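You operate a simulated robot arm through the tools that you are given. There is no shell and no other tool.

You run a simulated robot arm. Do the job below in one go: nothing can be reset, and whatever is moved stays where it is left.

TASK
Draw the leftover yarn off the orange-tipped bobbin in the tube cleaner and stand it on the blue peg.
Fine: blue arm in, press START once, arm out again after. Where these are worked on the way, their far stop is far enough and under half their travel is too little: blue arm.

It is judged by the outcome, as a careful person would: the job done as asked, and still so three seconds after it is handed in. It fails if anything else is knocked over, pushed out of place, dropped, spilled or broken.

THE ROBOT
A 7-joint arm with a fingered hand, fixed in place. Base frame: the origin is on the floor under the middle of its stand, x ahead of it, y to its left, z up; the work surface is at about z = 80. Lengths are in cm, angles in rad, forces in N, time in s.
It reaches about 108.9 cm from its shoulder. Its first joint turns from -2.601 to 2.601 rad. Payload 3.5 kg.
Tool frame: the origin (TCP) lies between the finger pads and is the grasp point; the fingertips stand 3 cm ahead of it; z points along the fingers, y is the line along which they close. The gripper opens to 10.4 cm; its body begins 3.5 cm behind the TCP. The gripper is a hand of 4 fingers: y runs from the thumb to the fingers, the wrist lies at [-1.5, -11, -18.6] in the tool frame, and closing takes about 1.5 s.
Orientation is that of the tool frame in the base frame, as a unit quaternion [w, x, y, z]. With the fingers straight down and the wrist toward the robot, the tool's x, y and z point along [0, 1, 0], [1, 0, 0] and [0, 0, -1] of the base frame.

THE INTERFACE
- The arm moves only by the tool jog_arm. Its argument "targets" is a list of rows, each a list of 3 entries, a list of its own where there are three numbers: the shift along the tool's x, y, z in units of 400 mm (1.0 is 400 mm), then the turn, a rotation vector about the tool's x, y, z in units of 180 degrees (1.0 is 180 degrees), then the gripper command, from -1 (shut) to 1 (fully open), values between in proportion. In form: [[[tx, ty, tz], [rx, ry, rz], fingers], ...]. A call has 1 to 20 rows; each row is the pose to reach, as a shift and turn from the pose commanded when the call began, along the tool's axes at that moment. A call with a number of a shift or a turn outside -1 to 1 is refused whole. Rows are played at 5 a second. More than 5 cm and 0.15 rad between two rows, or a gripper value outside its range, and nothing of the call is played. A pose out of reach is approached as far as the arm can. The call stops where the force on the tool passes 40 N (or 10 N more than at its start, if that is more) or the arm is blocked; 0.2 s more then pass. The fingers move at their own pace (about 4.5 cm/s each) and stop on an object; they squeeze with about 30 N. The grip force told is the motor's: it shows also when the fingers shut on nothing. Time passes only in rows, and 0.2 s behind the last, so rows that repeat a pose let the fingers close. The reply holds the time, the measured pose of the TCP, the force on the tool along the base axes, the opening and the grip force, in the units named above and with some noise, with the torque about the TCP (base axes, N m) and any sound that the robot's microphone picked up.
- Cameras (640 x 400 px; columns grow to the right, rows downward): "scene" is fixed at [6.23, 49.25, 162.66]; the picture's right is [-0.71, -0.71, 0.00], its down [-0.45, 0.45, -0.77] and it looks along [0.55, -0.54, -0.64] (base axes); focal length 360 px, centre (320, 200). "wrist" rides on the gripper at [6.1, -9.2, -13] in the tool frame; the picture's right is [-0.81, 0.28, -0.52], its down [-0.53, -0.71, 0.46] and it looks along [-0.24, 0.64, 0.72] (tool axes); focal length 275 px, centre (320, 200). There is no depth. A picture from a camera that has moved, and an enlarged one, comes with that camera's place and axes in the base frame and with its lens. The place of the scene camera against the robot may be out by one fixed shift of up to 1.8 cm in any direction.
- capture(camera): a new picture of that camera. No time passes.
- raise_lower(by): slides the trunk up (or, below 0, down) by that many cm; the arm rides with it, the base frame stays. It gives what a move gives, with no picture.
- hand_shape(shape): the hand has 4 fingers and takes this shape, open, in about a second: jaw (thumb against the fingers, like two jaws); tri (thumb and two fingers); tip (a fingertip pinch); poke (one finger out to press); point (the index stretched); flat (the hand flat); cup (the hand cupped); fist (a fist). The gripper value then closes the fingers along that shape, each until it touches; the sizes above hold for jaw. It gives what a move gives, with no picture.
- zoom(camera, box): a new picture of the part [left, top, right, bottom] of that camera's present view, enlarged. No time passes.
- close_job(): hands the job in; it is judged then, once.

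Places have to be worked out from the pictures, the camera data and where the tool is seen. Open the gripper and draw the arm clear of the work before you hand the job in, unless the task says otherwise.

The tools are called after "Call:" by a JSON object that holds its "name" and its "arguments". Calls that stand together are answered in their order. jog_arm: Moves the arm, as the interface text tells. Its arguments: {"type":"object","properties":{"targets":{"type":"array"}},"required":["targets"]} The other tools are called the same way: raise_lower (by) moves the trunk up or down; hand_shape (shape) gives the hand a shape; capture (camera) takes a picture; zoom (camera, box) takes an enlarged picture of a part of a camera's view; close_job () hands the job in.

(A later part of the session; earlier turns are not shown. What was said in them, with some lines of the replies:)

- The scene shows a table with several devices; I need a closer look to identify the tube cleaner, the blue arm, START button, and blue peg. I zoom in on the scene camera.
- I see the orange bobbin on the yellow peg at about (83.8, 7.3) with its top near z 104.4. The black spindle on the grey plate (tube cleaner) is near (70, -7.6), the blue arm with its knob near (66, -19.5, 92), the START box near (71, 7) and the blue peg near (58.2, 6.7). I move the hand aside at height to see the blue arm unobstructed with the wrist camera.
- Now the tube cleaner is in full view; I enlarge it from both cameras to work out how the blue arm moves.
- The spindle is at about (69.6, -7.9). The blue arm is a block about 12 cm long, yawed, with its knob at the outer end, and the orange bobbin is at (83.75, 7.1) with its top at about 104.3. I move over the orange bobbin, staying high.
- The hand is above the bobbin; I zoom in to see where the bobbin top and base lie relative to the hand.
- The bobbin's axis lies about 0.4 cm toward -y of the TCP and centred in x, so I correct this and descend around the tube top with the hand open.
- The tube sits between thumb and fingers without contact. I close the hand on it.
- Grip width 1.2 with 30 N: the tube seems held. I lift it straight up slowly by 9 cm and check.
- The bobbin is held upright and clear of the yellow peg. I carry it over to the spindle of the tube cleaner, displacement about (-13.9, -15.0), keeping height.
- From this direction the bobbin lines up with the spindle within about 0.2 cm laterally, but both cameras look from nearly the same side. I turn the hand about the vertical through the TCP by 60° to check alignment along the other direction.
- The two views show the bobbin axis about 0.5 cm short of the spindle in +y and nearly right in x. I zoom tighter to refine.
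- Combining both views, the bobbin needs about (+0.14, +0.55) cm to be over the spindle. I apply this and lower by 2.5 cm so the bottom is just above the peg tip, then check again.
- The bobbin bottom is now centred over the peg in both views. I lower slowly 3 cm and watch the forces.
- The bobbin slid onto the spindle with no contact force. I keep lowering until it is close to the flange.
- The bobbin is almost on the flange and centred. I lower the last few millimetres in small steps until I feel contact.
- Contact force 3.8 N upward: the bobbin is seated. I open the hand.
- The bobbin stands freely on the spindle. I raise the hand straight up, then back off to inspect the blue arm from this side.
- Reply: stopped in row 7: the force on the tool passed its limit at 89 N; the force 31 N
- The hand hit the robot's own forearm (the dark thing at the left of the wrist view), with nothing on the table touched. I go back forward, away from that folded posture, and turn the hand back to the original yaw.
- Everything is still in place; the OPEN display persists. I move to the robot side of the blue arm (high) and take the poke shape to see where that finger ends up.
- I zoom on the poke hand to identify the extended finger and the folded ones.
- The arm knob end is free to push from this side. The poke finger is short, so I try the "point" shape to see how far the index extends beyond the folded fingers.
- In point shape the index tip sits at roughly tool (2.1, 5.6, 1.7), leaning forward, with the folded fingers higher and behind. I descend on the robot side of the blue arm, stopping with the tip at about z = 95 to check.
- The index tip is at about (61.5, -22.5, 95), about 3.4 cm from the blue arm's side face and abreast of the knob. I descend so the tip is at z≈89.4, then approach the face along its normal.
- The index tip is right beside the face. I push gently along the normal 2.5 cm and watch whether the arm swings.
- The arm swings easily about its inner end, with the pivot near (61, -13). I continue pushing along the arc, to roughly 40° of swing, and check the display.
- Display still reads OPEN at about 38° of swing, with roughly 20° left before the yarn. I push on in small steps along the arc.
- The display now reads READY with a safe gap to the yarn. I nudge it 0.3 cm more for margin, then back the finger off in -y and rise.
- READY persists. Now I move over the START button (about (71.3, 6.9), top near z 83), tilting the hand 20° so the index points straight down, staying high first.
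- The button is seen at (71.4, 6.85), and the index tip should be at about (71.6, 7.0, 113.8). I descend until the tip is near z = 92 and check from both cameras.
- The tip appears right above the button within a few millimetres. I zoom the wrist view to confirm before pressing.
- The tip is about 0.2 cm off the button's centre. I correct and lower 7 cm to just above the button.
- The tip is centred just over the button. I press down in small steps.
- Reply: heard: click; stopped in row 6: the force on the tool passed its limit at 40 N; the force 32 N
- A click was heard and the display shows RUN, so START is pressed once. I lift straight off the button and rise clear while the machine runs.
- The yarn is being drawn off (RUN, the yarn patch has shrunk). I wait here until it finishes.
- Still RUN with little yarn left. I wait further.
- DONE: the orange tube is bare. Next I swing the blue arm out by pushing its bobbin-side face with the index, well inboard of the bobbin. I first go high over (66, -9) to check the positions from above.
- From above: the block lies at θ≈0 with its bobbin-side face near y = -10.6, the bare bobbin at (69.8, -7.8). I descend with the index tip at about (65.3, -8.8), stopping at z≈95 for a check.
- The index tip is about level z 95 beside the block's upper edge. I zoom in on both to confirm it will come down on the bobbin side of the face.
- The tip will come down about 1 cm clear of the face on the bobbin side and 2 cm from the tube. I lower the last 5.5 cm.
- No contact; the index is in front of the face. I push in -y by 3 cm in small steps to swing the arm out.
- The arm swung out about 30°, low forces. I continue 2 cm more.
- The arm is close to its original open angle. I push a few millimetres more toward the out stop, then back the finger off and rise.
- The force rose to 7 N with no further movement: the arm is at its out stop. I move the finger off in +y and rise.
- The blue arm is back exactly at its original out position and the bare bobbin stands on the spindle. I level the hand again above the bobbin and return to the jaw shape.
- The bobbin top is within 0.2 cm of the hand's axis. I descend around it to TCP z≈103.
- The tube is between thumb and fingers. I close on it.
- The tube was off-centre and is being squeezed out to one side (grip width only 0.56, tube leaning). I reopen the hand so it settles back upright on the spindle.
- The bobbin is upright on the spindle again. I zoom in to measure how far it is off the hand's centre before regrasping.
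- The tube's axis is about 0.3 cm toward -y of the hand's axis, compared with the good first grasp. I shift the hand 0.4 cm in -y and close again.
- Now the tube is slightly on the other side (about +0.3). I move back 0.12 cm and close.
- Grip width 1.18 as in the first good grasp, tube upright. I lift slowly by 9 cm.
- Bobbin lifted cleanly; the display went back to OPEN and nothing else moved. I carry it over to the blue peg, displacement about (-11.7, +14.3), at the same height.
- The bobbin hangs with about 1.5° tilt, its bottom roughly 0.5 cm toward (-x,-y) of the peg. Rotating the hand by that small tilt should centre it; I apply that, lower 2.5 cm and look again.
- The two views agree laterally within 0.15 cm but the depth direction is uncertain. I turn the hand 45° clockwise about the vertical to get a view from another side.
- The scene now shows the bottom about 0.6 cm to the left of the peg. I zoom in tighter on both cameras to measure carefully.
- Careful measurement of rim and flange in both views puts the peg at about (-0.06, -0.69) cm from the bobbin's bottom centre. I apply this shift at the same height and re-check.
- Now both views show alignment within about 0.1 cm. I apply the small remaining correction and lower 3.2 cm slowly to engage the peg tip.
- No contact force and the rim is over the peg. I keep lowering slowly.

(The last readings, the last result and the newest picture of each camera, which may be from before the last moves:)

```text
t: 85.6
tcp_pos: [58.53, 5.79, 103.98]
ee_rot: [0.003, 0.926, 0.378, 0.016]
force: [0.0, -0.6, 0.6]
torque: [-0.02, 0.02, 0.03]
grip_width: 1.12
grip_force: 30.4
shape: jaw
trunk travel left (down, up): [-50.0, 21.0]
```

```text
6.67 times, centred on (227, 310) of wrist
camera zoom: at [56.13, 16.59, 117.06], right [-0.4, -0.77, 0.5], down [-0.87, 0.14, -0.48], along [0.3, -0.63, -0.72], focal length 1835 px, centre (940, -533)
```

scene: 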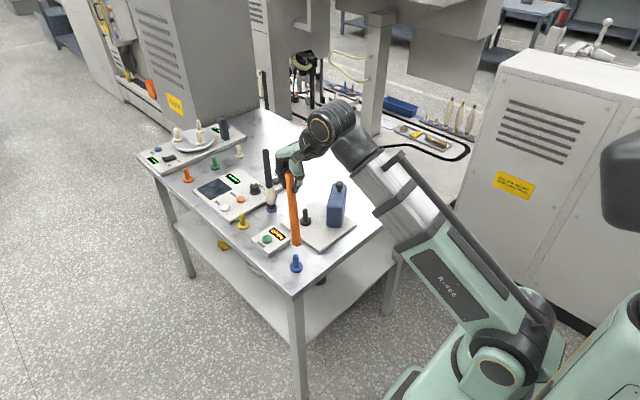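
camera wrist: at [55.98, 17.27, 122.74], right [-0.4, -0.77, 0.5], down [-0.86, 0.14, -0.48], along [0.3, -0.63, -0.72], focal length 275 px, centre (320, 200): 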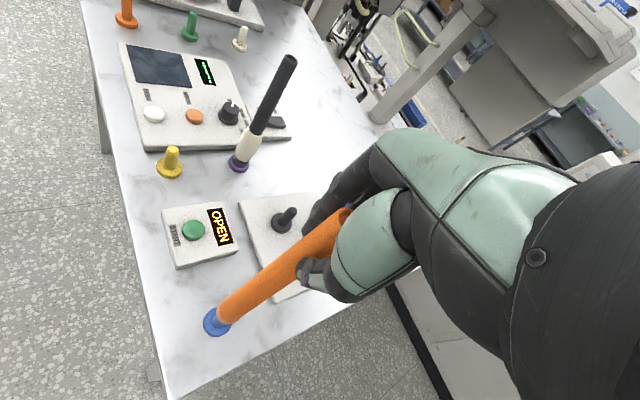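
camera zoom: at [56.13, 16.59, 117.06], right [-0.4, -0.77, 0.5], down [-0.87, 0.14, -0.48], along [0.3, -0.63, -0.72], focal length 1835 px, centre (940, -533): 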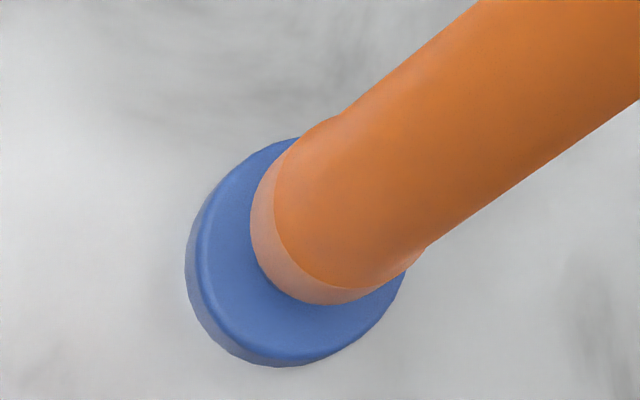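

Engaged deeper with no side force. I lower the remaining couple of centimetres in small steps until contact.

Call:
{"name": "jog_arm", "arguments": {"targets": [[[-0.002, 0, 0.01], [0, 0, 0], -1], [[-0.002, 0, 0.02], [0, 0, 0], -1], [[-0.002, 0, 0.03], [0, 0, 0], -1], [[-0.002, 0, 0.037], [0, 0, 0], -1], [[-0.002, 0, 0.042], [0, 0, 0], -1], [[-0.002, 0, 0.042], [0, 0, 0], -1]]}}

Call:
{"name": "zoom", "arguments": {"camera": "scene", "box": [280, 236, 320, 276]}}

```text
t: 87.0
tcp_pos: [58.58, 5.53, 102.25]
ee_rot: [0.004, 0.926, 0.378, 0.016]
force: [0.7, 0.1, 0.1]
torque: [0.0, -0.02, -0.01]
grip_width: 1.14
grip_force: 30.1
shape: jaw
trunk travel left (down, up): [-50.0, 21.0]
```

```text
10.00 times, centred on (300, 256) of scene
camera zoom: at [6.23, 49.25, 162.66], right [-0.71, -0.71, 0.0], down [-0.45, 0.45, -0.77], along [0.55, -0.54, -0.64], focal length 3598 px, centre (520, -360)
```

zoom: 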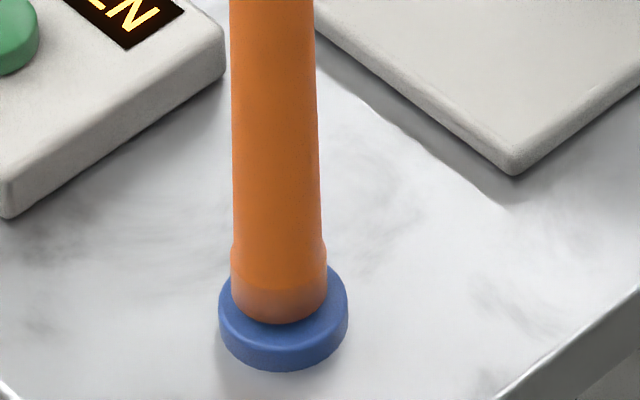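

Nearly at the flange. A few more millimetres in 0.15 cm steps until contact is felt.

Call:
{"name": "jog_arm", "arguments": {"targets": [[[0, 0, 0.004], [0, 0, 0], -1], [[0, 0, 0.008], [0, 0, 0], -1], [[0, 0, 0.012], [0, 0, 0], -1], [[0, 0, 0.012], [0, 0, 0], -1]]}}

Call:
{"name": "zoom", "arguments": {"camera": "scene", "box": [280, 236, 320, 276]}}

```text
t: 88.0
tcp_pos: [58.48, 5.7, 101.96]
ee_rot: [0.004, 0.926, 0.378, 0.016]
force: [0.2, 0.5, 8.3]
torque: [-0.02, -0.04, -0.01]
grip_width: 1.16
grip_force: 29.8
shape: jaw
trunk travel left (down, up): [-50.0, 21.0]
```

```text
10.00 times, centred on (300, 256) of scene
camera zoom: at [6.23, 49.25, 162.66], right [-0.71, -0.71, 0.0], down [-0.45, 0.45, -0.77], along [0.55, -0.54, -0.64], focal length 3598 px, centre (520, -360)
```

zoom: 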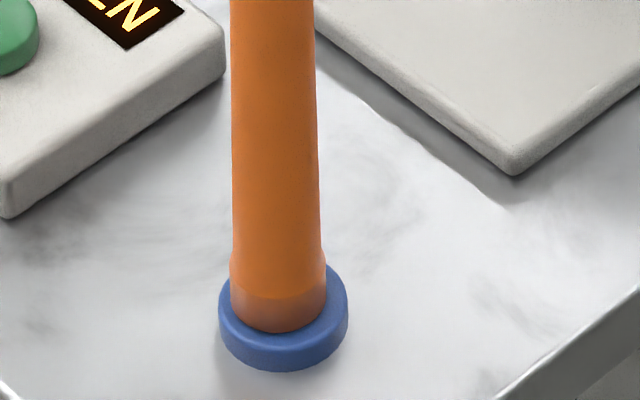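

Seated with 8 N contact force. I open the hand to release it.

Call:
{"name": "jog_arm", "arguments": {"targets": [[[0, 0, -0.002], [0, 0, 0], -1], [[0, 0, -0.002], [0, 0, 0], -0.6], [[0, 0, -0.002], [0, 0, 0], -0.3], [[0, 0, -0.002], [0, 0, 0], 0], [[0, 0, -0.002], [0, 0, 0], 0.4], [[0, 0, -0.002], [0, 0, 0], 0.8], [[0, 0, -0.002], [0, 0, 0], 1], [[0, 0, -0.002], [0, 0, 0], 1], [[0, 0, -0.002], [0, 0, 0], 1], [[0, 0, -0.002], [0, 0, 0], 1]]}}

Call:
{"name": "capture", "arguments": {"camera": "scene"}}

Call:
{"name": "capture", "arguments": {"camera": "wrist"}}

Call:
{"name": "zoom", "arguments": {"camera": "scene", "box": [240, 160, 360, 280]}}

```text
t: 90.2
tcp_pos: [58.51, 5.78, 102.01]
ee_rot: [0.003, 0.926, 0.377, 0.016]
force: [1.4, -0.1, 0.8]
torque: [-0.01, -0.02, 0.03]
grip_width: 10.38
grip_force: 0.0
shape: jaw
trunk travel left (down, up): [-50.0, 21.0]
```

```text
taken
```

scene: 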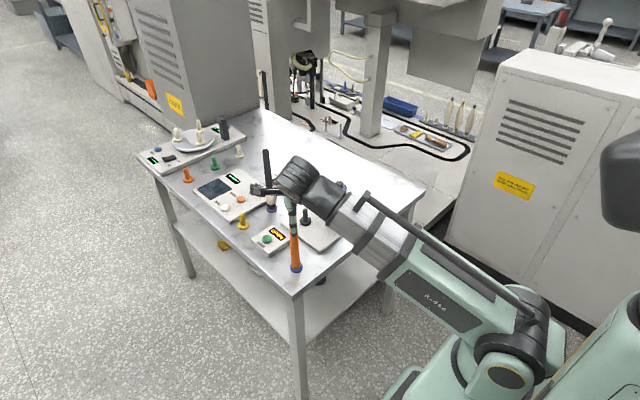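

```text
taken
camera wrist: at [56.04, 16.57, 115.0], right [-0.4, -0.77, 0.5], down [-0.86, 0.14, -0.48], along [0.3, -0.63, -0.72], focal length 275 px, centre (320, 200)
```

wrist: 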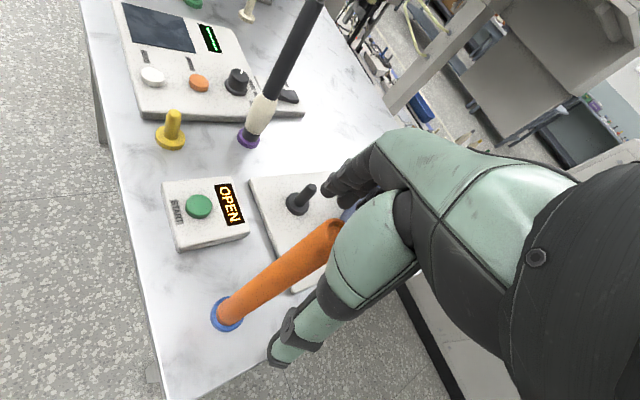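

```text
3.33 times, centred on (300, 220) of scene
camera zoom: at [6.23, 49.25, 162.66], right [-0.71, -0.71, 0.0], down [-0.45, 0.45, -0.77], along [0.55, -0.54, -0.64], focal length 1199 px, centre (387, 133)
```

zoom: 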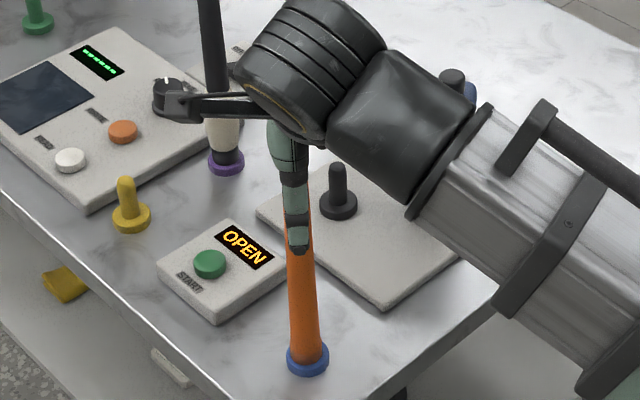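

The bobbin stands upright on the blue peg and the hand is open. I rise straight up clear of it.

Call:
{"name": "jog_arm", "arguments": {"targets": [[[0.0013, 0.0008, -0.05], [0, 0, 0], 1], [[0.0028, 0.0019, -0.11], [0, 0, 0], 1], [[0.0046, 0.003, -0.18], [0, 0, 0], 1], [[0.0064, 0.0042, -0.25], [0, 0, 0], 1], [[0.0084, 0.0056, -0.33], [0, 0, 0], 1], [[0.0105, 0.0069, -0.41], [0, 0, 0], 1], [[0.0105, 0.0069, -0.41], [0, 0, 0], 1]]}}

Call:
{"name": "capture", "arguments": {"camera": "wrist"}}

Call:
{"name": "zoom", "arguments": {"camera": "scene", "box": [240, 160, 360, 280]}}

```text
t: 91.8
tcp_pos: [58.51, 5.73, 118.67]
ee_rot: [0.003, 0.926, 0.378, 0.016]
force: [1.0, 0.6, -0.3]
torque: [0.01, 0.02, 0.04]
grip_width: 10.4
grip_force: 0.0
shape: jaw
trunk travel left (down, up): [-50.0, 21.0]
```

```text
taken
camera wrist: at [56.03, 16.57, 131.64], right [-0.4, -0.77, 0.5], down [-0.86, 0.14, -0.48], along [0.3, -0.63, -0.72], focal length 275 px, centre (320, 200)
```

wrist: 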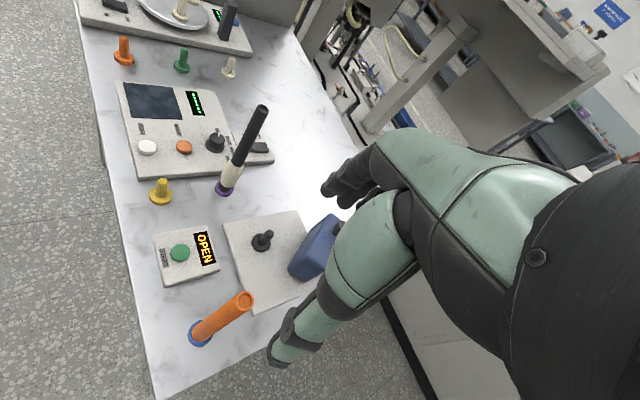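

```text
3.33 times, centred on (300, 220) of scene
camera zoom: at [6.23, 49.25, 162.66], right [-0.71, -0.71, 0.0], down [-0.45, 0.45, -0.77], along [0.55, -0.54, -0.64], focal length 1199 px, centre (387, 133)
```

zoom: 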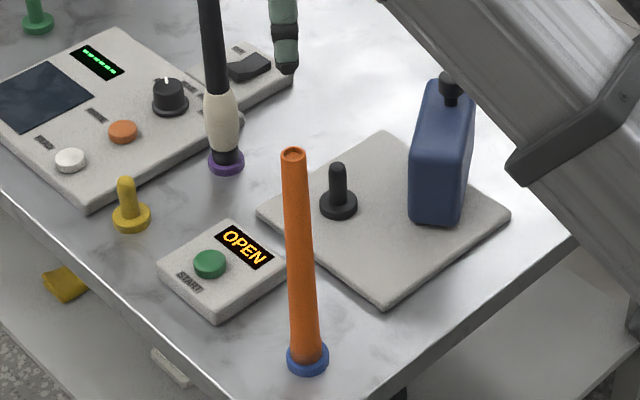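

The bobbin stands vertically on the blue peg, the blue arm is out, and all else is unchanged. I turn the hand back and withdraw to a clear pose high above, away from the bobbin.

Call:
{"name": "jog_arm", "arguments": {"targets": [[[0.003, 0.032, -0.03], [0, 0, -0.0417], 1], [[0.007, 0.065, -0.06], [0, 0, -0.0833], 1], [[0.01, 0.097, -0.08], [0, 0, -0.125], 1], [[0.013, 0.13, -0.09], [0, 0, -0.1667], 1], [[0.017, 0.162, -0.1], [0, 0, -0.2083], 1], [[0.02, 0.194, -0.1], [0, 0, -0.25], 1], [[0.02, 0.194, -0.1], [0, 0, -0.25], 1]]}}

Call:
{"name": "capture", "arguments": {"camera": "scene"}}

Call:
{"name": "zoom", "arguments": {"camera": "scene", "box": [130, 100, 370, 290]}}

```text
t: 93.4
tcp_pos: [64.43, 0.69, 122.42]
ee_rot: [0.008, 0.71, 0.704, 0.014]
force: [0.0, 0.2, -1.6]
torque: [0.01, 0.02, 0.02]
grip_width: 10.36
grip_force: 0.0
shape: jaw
trunk travel left (down, up): [-50.0, 21.0]
```

```text
taken
```

scene: 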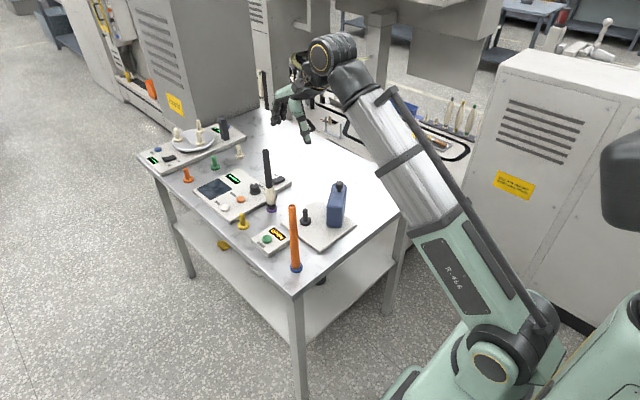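

```text
2.11 times, centred on (250, 195) of scene
camera zoom: at [6.23, 49.25, 162.66], right [-0.71, -0.71, 0.0], down [-0.45, 0.45, -0.77], along [0.55, -0.54, -0.64], focal length 757 px, centre (467, 210)
```

zoom: 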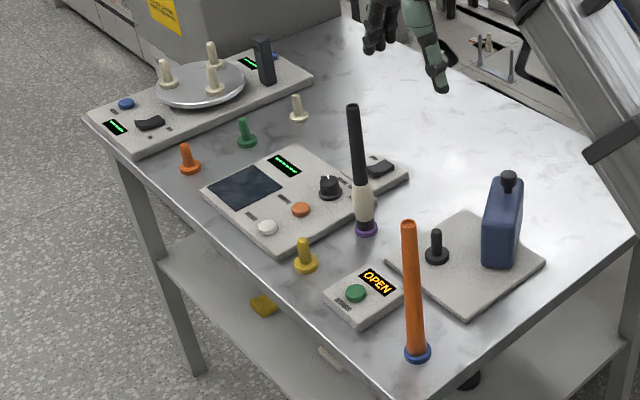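

The clean bobbin stands on the blue peg and the blue arm is out. The display reads OPEN, everything else is in place, and the open hand is clear of the work, so I hand the job in.

Call:
{"name": "close_job", "arguments": {}}

```text
The job is handed in.
```

The leftover yarn is off the orange-tipped bobbin, and the bare tube now stands upright on the blue peg.

- **Tube cleaner:** I set the bobbin on the spindle and swung the blue arm in until the display read READY. I pressed START once, and it ran to DONE. Then I pushed the blue arm back to its out stop before taking the bobbin away, and the display now reads OPEN.
- **Hand contact with the robot:** While backing away after setting the bobbin down, the hand bumped the robot's own forearm and the motion stopped at 89 N. Nothing on the table was touched.
- **Regrasp:** My first attempt to pick the cleaned tube off the spindle gripped it off-centre and tipped it slightly. I reopened, it settled upright on the spindle, and the second grasp held.

In the last pictures nothing else on the table had moved. The hand is open and clear of the work.
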